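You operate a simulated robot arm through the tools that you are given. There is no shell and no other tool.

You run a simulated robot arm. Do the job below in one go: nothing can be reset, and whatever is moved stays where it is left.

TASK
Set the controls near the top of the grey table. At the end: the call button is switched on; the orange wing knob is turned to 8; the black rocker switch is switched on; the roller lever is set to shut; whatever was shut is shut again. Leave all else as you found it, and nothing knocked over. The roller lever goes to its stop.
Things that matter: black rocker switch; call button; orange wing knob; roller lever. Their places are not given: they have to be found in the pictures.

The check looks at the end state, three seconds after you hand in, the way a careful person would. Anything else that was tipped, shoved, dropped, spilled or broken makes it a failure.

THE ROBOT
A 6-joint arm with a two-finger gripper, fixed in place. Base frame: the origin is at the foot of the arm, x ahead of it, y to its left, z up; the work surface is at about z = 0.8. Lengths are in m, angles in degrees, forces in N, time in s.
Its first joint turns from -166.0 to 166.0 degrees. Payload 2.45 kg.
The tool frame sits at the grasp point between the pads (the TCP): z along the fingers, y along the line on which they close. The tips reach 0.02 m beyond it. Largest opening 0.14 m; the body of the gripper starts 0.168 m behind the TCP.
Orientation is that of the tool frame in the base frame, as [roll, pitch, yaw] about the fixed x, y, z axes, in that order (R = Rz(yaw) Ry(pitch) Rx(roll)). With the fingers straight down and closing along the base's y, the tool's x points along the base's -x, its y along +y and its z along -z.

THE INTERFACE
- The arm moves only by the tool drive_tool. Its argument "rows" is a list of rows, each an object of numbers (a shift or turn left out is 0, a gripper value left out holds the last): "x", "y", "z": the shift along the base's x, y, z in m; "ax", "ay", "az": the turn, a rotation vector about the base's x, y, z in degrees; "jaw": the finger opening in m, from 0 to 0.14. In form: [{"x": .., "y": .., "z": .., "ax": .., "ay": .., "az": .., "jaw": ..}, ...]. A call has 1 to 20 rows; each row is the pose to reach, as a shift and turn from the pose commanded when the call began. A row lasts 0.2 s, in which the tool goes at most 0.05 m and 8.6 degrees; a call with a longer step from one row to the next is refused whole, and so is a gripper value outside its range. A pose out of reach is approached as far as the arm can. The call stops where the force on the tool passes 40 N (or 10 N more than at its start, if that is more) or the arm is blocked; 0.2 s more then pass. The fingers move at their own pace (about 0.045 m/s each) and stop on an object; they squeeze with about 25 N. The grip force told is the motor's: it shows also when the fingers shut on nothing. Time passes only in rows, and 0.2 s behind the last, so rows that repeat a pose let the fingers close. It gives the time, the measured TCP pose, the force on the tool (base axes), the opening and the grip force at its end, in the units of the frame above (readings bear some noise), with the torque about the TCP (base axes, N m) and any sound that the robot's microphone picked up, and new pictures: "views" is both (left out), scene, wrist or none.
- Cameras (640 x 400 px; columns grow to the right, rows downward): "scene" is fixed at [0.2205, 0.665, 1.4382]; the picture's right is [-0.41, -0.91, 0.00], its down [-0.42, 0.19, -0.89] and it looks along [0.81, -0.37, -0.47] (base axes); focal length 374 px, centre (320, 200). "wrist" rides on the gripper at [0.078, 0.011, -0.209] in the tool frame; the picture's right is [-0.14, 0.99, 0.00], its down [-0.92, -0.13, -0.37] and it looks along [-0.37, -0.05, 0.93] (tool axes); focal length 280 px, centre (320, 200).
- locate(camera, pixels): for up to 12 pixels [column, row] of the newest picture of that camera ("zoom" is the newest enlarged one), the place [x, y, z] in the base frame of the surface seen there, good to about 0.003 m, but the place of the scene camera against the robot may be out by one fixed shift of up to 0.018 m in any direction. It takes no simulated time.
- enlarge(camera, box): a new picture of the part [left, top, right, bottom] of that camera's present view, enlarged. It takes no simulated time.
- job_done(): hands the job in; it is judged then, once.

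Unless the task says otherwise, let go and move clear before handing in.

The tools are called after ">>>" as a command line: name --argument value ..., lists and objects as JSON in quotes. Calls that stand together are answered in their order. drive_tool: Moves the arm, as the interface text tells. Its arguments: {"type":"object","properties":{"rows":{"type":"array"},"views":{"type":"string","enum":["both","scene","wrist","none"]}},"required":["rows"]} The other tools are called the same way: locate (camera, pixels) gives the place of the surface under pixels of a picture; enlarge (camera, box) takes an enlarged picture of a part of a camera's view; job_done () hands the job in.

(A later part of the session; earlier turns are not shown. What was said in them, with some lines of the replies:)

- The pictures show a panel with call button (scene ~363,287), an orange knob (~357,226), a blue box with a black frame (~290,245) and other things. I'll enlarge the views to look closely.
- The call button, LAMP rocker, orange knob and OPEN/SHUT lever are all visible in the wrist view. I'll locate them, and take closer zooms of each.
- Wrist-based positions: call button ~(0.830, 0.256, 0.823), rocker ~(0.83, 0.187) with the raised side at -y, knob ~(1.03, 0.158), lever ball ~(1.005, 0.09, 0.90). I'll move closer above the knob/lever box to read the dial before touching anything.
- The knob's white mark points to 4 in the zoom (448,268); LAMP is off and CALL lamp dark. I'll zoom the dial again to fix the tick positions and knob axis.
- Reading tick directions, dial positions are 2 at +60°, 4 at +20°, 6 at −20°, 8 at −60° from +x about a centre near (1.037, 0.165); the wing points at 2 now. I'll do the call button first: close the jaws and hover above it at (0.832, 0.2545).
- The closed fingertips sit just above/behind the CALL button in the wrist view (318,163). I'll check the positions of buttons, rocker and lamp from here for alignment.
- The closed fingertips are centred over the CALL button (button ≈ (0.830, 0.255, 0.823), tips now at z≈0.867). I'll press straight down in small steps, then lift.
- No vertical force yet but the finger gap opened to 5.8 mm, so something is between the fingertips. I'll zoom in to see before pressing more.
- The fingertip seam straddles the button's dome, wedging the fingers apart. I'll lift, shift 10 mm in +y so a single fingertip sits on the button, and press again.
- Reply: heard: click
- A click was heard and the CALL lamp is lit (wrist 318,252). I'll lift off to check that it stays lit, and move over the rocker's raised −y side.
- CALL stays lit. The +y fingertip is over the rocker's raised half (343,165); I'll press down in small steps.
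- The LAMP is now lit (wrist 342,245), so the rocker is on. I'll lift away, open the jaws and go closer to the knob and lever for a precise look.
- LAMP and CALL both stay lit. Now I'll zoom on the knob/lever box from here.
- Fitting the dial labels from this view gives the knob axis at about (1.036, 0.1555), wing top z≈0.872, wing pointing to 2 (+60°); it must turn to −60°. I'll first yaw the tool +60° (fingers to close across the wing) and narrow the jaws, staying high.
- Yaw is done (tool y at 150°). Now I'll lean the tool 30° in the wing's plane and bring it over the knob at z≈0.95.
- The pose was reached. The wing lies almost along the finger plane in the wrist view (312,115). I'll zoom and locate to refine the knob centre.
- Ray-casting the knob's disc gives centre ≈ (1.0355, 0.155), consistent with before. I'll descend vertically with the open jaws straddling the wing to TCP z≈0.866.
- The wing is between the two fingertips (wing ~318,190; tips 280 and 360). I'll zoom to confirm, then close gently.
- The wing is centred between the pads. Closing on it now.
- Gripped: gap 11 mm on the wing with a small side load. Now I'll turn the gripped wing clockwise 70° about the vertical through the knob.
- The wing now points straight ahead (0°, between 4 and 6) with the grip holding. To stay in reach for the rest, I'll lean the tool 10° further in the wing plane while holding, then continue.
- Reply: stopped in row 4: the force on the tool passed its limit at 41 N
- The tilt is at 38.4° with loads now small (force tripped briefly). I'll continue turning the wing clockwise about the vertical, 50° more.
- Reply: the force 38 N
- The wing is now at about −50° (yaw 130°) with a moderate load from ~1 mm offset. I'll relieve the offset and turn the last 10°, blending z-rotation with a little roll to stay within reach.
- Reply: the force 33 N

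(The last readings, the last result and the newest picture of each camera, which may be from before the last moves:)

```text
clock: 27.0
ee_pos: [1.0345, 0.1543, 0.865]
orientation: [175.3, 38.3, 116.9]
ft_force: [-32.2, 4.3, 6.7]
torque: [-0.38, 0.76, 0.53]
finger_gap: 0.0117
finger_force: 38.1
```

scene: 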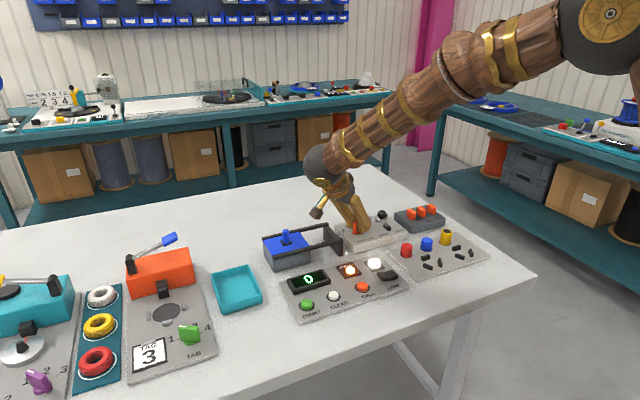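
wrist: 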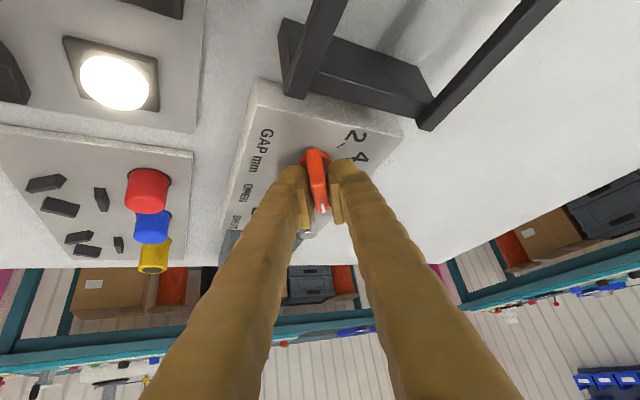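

The finger line is now at 29.8°, i.e. the wing at about −60° = 8, with torque suggesting the stop. I'll release and check the dial.

>>> drive_tool --rows '[{"jaw": 0.02}, {"jaw": 0.035}, {"jaw": 0.04}, {"jaw": 0.04}, {"z": 0.02, "jaw": 0.04}, {"z": 0.045, "jaw": 0.04}, {"z": 0.07, "jaw": 0.04}, {"z": 0.09, "jaw": 0.04}]' --views "both"

```text
clock: 28.8
ee_pos: [1.033, 0.1555, 0.9544]
orientation: [175.3, 38.4, 117.1]
ft_force: [0.2, 0.7, 0.3]
torque: [0.02, -0.01, 0.0]
finger_gap: 0.04
finger_force: 0.1
```

scene: 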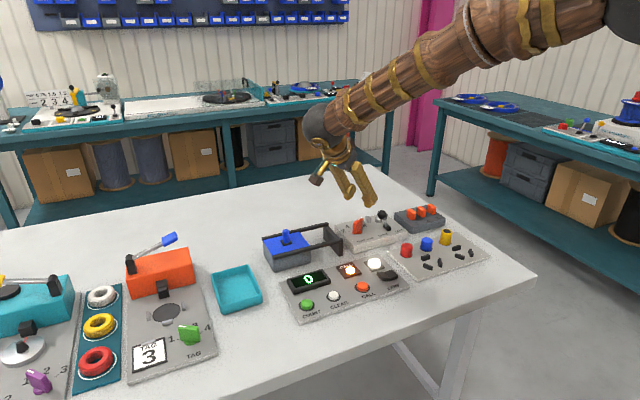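
wrist: 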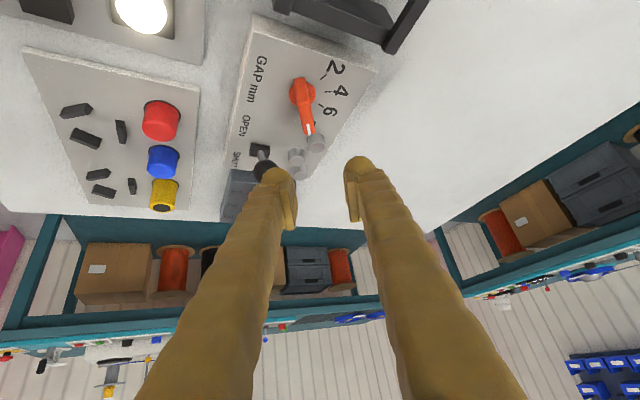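

>>> enlarge --camera "wrist" --box '[230, 40, 380, 160]'

>>> enlarge --camera "scene" --box '[325, 195, 415, 255]'

>>> locate --camera "wrist" --pixels '[[330, 68], [339, 90], [332, 112], [299, 85], [309, 128], [300, 105], [305, 115], [263, 168], [260, 150], [317, 142]]'

```text
3.33 times, centred on (305, 100) of wrist
```

zoom: 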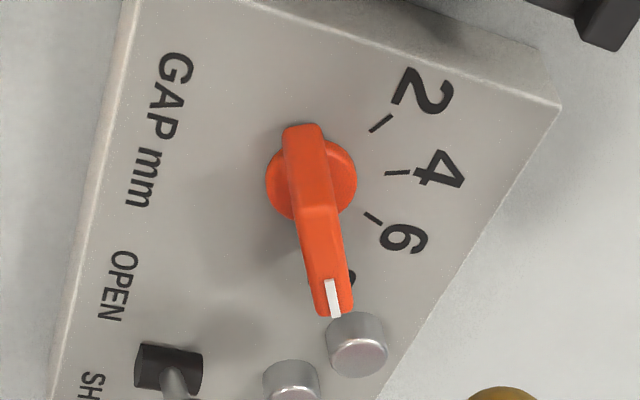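

```text
6.67 times, centred on (370, 225) of scene
```

zoom: 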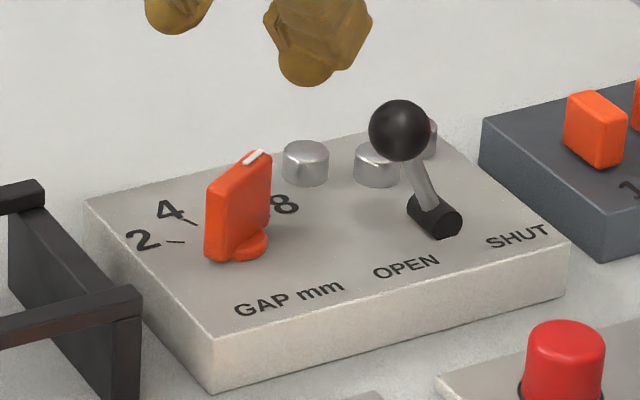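

```text
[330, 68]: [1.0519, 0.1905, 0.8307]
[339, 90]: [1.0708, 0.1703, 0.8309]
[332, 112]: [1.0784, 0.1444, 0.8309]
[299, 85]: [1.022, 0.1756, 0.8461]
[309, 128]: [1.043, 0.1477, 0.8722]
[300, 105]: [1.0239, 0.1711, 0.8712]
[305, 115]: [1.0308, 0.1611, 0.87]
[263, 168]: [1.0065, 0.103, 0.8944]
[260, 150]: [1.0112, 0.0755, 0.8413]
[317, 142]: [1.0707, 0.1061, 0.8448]
```

The wing's top edge ray-casts to about −60.5° and its white mark covers the 8, so the knob is at 8. Next the lever: I'll back the tool up, close the jaws and unwind the yaw in two moves.

>>> drive_tool --rows '[{"z": 0.02, "ax": -1.15, "ay": 1.6, "az": 5, "jaw": 0.02}, {"z": 0.03, "ax": -2.3, "ay": 3.25, "az": 10, "jaw": 0}, {"z": 0.03, "ax": -2.3, "ay": 3.25, "az": 10, "jaw": 0}]' --views "none"

>>> drive_tool --rows '[{"az": 8, "jaw": 0}, {"x": -0.003, "az": 16, "jaw": 0}, {"x": -0.006, "az": 24, "jaw": 0}, {"x": -0.01, "az": 32, "jaw": 0}, {"x": -0.014, "y": -0.002, "az": 40, "jaw": 0}, {"x": -0.018, "y": -0.006, "az": 46, "jaw": 0}, {"x": -0.021, "y": -0.012, "az": 50, "jaw": 0}, {"x": -0.021, "y": -0.018, "az": 50, "jaw": 0}, {"x": -0.021, "y": -0.018, "az": 50, "jaw": 0}]' --views "none"

>>> drive_tool --rows '[{"ay": 4}, {"ay": 8.3}, {"ay": 8.3}]' --views "both"

```text
clock: 29.6
ee_pos: [1.0337, 0.1558, 0.9848]
orientation: [-179.6, 38.4, 130.1]
ft_force: [-0.6, 0.0, -0.4]
torque: [-0.06, 0.04, 0.02]
finger_gap: 0.0
finger_force: 22.4
```

```text
clock: 31.6
ee_pos: [1.0138, 0.1393, 0.9855]
orientation: [-179.7, 38.4, -179.8]
ft_force: [-0.3, 0.2, 0.2]
torque: [0.02, 0.01, 0.03]
finger_gap: 0.0
finger_force: 25.2
```

```text
clock: 32.4
ee_pos: [1.0139, 0.1383, 0.9848]
orientation: [-179.7, 29.9, -179.9]
ft_force: [0.0, 0.3, 0.3]
torque: [-0.03, -0.03, 0.0]
finger_gap: 0.0
finger_force: 24.8
```

scene: 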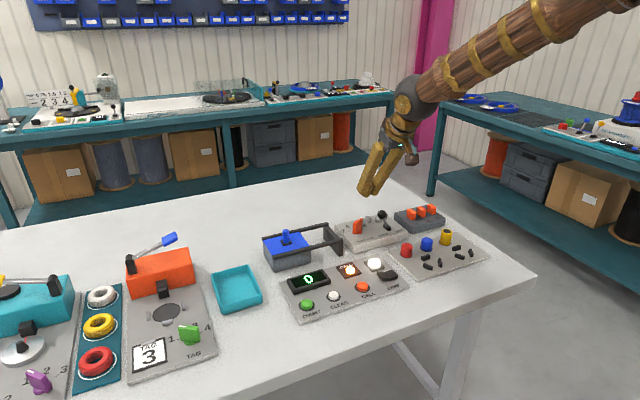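
wrist: 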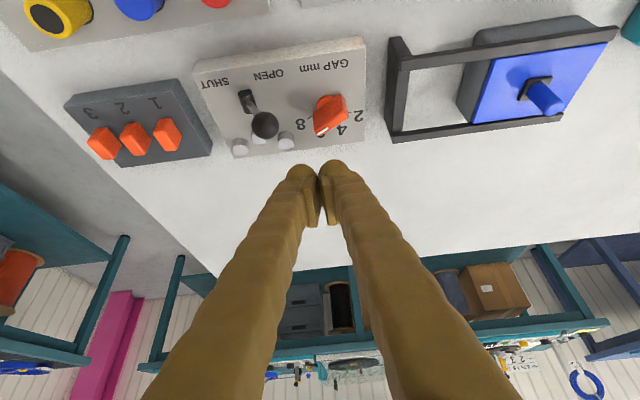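

The tool is now at (1.014, 0.138, 0.985), leaning 30° forward. I'll zoom to confirm the knob reading and the lever ball's place.

>>> enlarge --camera "wrist" --box '[190, 40, 380, 170]'

>>> locate --camera "wrist" --pixels '[[264, 125], [264, 116], [255, 125], [274, 125], [264, 134], [248, 100], [244, 93], [330, 105], [322, 128], [300, 125], [286, 141], [239, 146]]'

```text
3.08 times, centred on (285, 105) of wrist
```

zoom: 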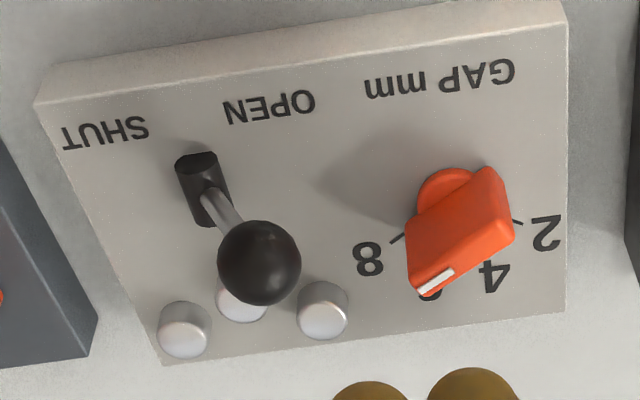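

```text
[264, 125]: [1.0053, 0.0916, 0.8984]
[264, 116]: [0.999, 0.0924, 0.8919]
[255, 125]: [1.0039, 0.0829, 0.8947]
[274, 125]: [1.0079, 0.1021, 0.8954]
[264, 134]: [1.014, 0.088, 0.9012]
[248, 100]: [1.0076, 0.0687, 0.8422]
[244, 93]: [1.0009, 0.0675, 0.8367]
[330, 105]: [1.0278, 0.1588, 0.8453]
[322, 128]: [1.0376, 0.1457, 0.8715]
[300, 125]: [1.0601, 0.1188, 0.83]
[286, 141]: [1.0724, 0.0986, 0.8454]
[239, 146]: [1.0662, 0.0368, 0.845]
```

The knob's mark covers the 8 direction. Ball centre ≈ (1.0125, 0.0905, 0.8885), leaning to OPEN (+y). I'll descend beside it at y≈0.137, TCP z≈0.897, above the knob's top.

>>> drive_tool --rows '[{"x": -0.001, "y": -0.001, "z": -0.025}, {"x": -0.001, "y": -0.001, "z": -0.05}, {"x": -0.001, "y": -0.001, "z": -0.07}, {"x": -0.001, "y": -0.001, "z": -0.082}, {"x": -0.001, "y": -0.001, "z": -0.088}]' --views "both"

```text
clock: 33.6
ee_pos: [1.0126, 0.1377, 0.8967]
orientation: [-179.7, 30.2, -179.8]
ft_force: [0.4, 0.6, 0.2]
torque: [-0.01, 0.0, -0.02]
finger_gap: 0.0
finger_force: 24.8
```

scene: 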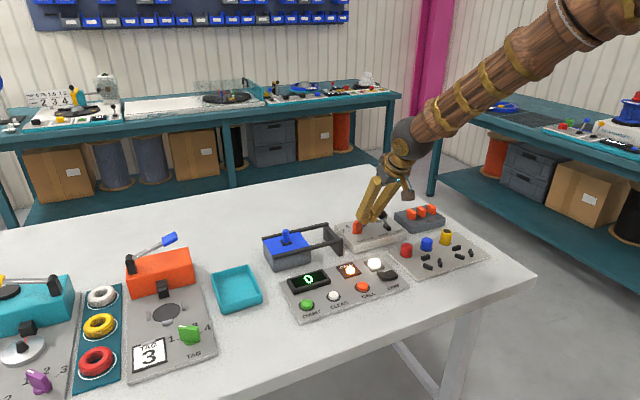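
wrist: 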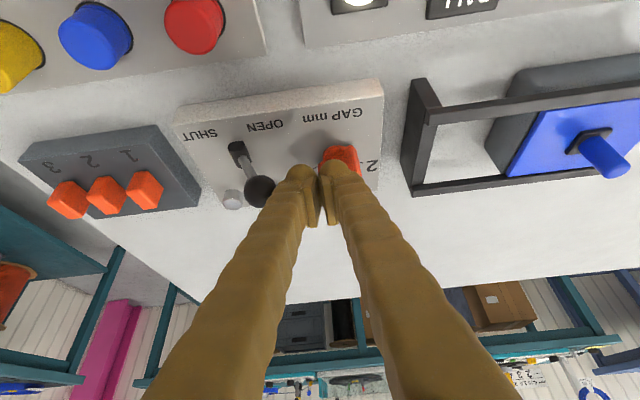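

The ball (260,190) is just left of the fingertips at the same height. I'll push toward −y in small steps.

>>> drive_tool --rows '[{"y": -0.008}, {"y": -0.014}, {"y": -0.02}, {"y": -0.026}, {"y": -0.032}, {"y": -0.038}, {"y": -0.044}, {"y": -0.05}]' --views "both"

```text
clock: 35.4
ee_pos: [1.0126, 0.0877, 0.8987]
orientation: [-179.7, 30.1, -179.8]
ft_force: [-0.4, -0.3, -1.1]
torque: [-0.01, -0.02, 0.0]
finger_gap: 0.0
finger_force: 24.7
```

scene: 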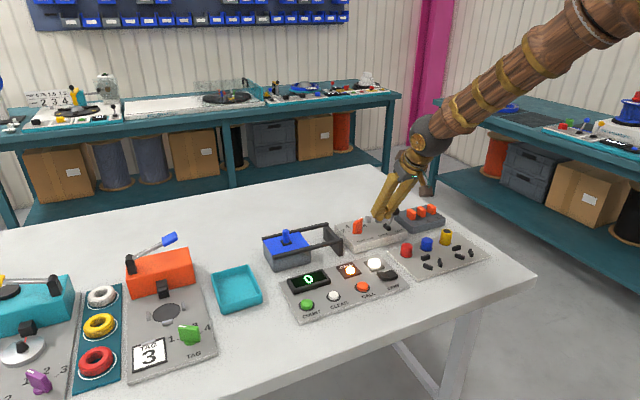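
wrist: 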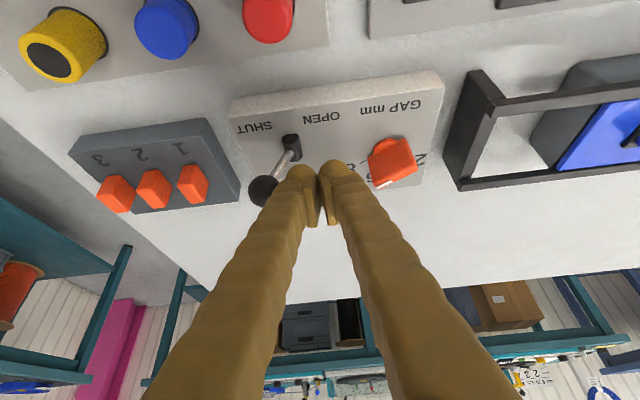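

The lever has swung past the middle toward SHUT (stem now leans left, ball at 262,190), with no load yet. I'll push further until the stop is felt.

>>> drive_tool --rows '[{"y": -0.004}, {"y": -0.008}, {"y": -0.012}, {"y": -0.016}, {"y": -0.02}]' --views "both"

```text
clock: 36.2
ee_pos: [1.0132, 0.0794, 0.8979]
orientation: [-179.8, 30.1, -179.8]
ft_force: [-1.1, 16.2, 2.1]
torque: [0.14, 0.04, -0.02]
finger_gap: 0.0
finger_force: 25.4
stopped in row 4: the force on the tool passed its limit at 46 N (the readings are from after the stop); the commanded pose is now the measured one
```

scene: 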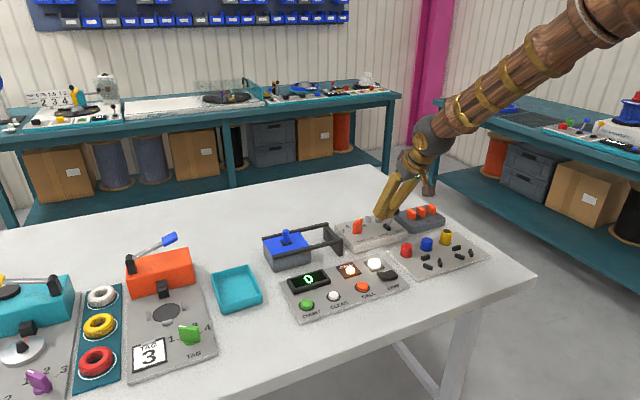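
wrist: 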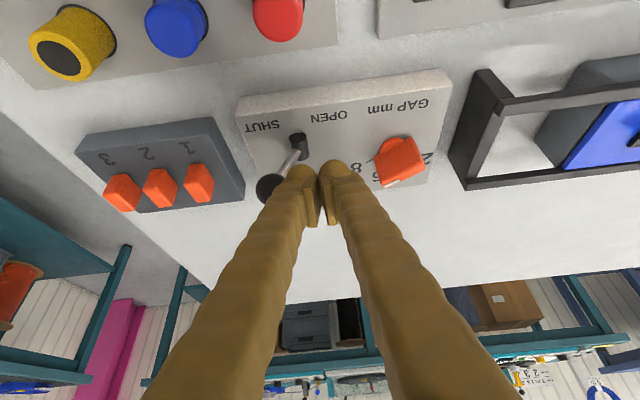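

The stop was met at 46 N at y≈0.079, as expected for the SHUT end. I'll back off, lift clear and check everything.

>>> drive_tool --rows '[{"y": 0.008}, {"y": 0.016}, {"y": 0.018, "z": 0.03}, {"y": 0.018, "z": 0.07}, {"y": 0.018, "z": 0.11}, {"x": -0.03, "y": 0.018, "z": 0.14}, {"x": -0.06, "y": 0.02, "z": 0.16, "jaw": 0.1}, {"x": -0.09, "y": 0.03, "z": 0.17, "jaw": 0.14}, {"x": -0.1, "y": 0.05, "z": 0.18, "ay": 6, "jaw": 0.14}, {"x": -0.1, "y": 0.07, "z": 0.18, "ay": 13, "jaw": 0.14}, {"x": -0.1, "y": 0.07, "z": 0.18, "ay": 20, "jaw": 0.14}, {"x": -0.1, "y": 0.07, "z": 0.18, "ay": 27, "jaw": 0.14}, {"x": -0.1, "y": 0.07, "z": 0.18, "ay": 30, "jaw": 0.14}, {"x": -0.1, "y": 0.07, "z": 0.18, "ay": 30, "jaw": 0.14}]' --views "both"

```text
clock: 39.2
ee_pos: [0.9126, 0.1498, 1.0771]
orientation: [-179.8, 0.0, -179.9]
ft_force: [-0.1, 0.4, 0.1]
torque: [0.0, -0.04, -0.03]
finger_gap: 0.14
finger_force: 0.0
```

scene: 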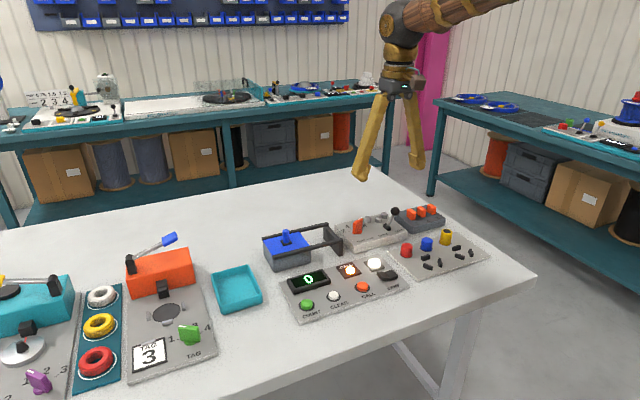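
wrist: 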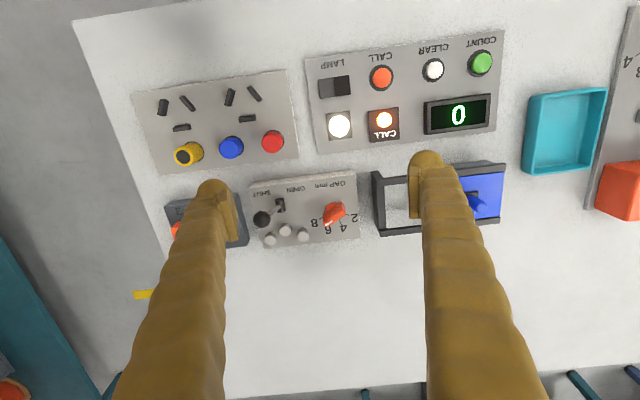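

>>> enlarge --camera "wrist" --box '[240, 160, 370, 250]'

>>> enlarge --camera "scene" --box '[260, 190, 500, 340]'

>>> enlarge --camera "scene" --box '[325, 195, 415, 255]'

```text
4.44 times, centred on (305, 205) of wrist
```

zoom: 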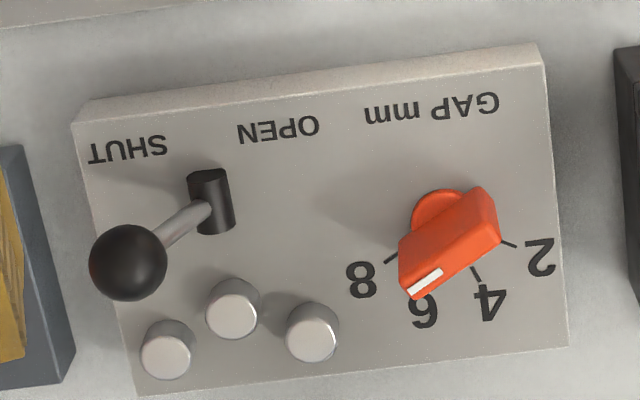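

```text
2.67 times, centred on (380, 265) of scene
```

zoom: 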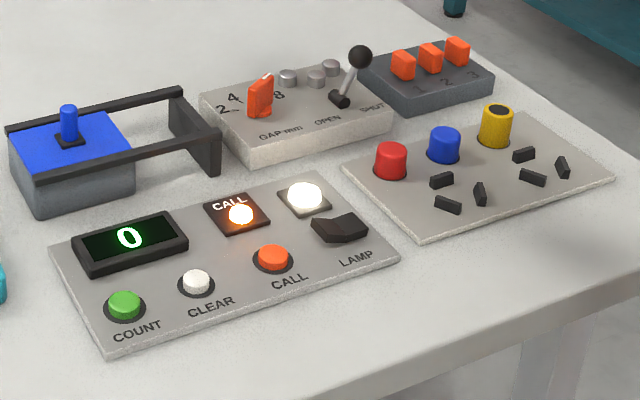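

```text
6.67 times, centred on (370, 225) of scene
```

zoom: 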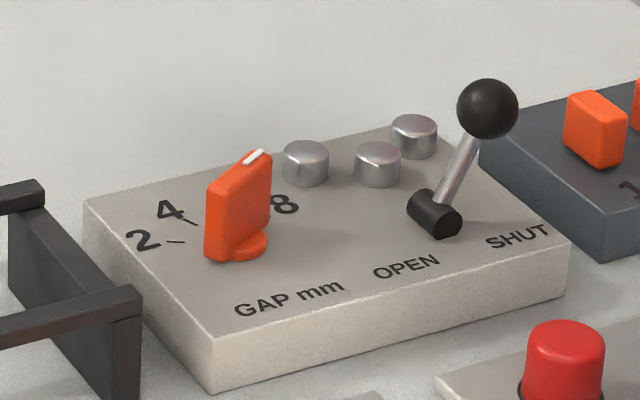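

CALL and LAMP are lit, the knob mark ray-casts to −59° (tick 8 at −59°), and the lever leans to SHUT. I'll check the lever's rest angle against its stop, and compare the other items with the start.

>>> locate --camera "scene" --pixels '[[395, 211], [388, 227], [382, 229], [395, 206], [290, 240], [337, 241], [405, 247], [427, 241], [446, 233], [411, 214], [420, 211], [432, 209]]'

>>> locate --camera "wrist" --pixels '[[263, 219], [281, 205], [279, 199], [381, 77], [338, 126], [335, 85]]'

>>> enlarge --camera "scene" --box '[0, 220, 260, 400]'

```text
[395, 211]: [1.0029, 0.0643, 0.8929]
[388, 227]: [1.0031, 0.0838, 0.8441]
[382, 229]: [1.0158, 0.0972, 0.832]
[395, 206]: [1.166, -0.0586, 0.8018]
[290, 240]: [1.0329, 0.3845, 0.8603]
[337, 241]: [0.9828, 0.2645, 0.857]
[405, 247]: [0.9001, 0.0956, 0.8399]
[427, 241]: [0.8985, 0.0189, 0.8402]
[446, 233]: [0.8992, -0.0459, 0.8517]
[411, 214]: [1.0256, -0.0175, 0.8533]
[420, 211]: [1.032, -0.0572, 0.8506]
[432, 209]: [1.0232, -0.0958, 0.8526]
```

```text
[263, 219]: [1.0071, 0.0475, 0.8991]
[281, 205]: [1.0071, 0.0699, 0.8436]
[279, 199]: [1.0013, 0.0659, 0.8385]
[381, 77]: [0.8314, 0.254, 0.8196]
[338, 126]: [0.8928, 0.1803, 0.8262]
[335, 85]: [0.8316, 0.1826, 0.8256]
```

```text
2.22 times, centred on (130, 310) of scene
```

zoom: 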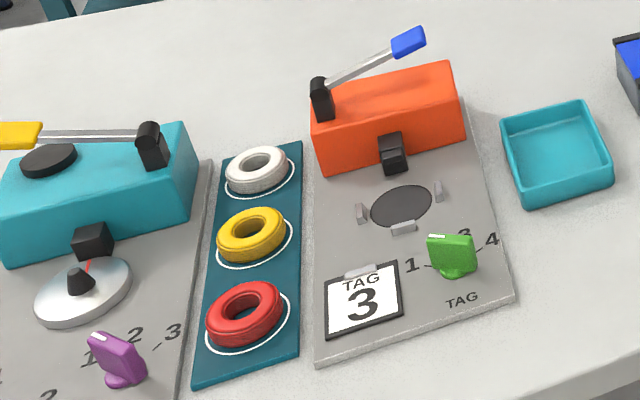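

The lever ball now sits at y≈0.046, mirrored about its hub (0.068) from its OPEN position (0.091), so it rests at the SHUT stop. CALL and LAMP are lit, the knob is at 8, and everything else looks unchanged with the arm clear, so I'm handing in.

>>> job_done

```text
The job is handed in.
```

The job is handed in, and all four controls were in their set positions when I last checked the pictures.

| Control | End state | How I know |
|---|---|---|
| Call button | On | A click was heard, and the CALL lamp stayed lit after I let go |
| Black rocker switch (labelled LAMP) | On | Its lamp is lit |
| Orange wing knob | 8 | The white mark lines up with the 8 tick to within about a degree; it started at 2 |
| Roller lever | Shut, at its stop | It met its stop under push and now rests as far over on the SHUT side as it was on the OPEN side |

Nothing needed opening, so there was nothing to shut again. The counter still reads 0, and I saw no change to the other panels, switches or loose items on the table. The arm is clear of the table with the gripper open.

Two pushes went slightly past the 40 N stop limit: 41 N while re-tilting the gripper on the knob, and 46 N at the lever's stop. I saw no sign of damage from either.
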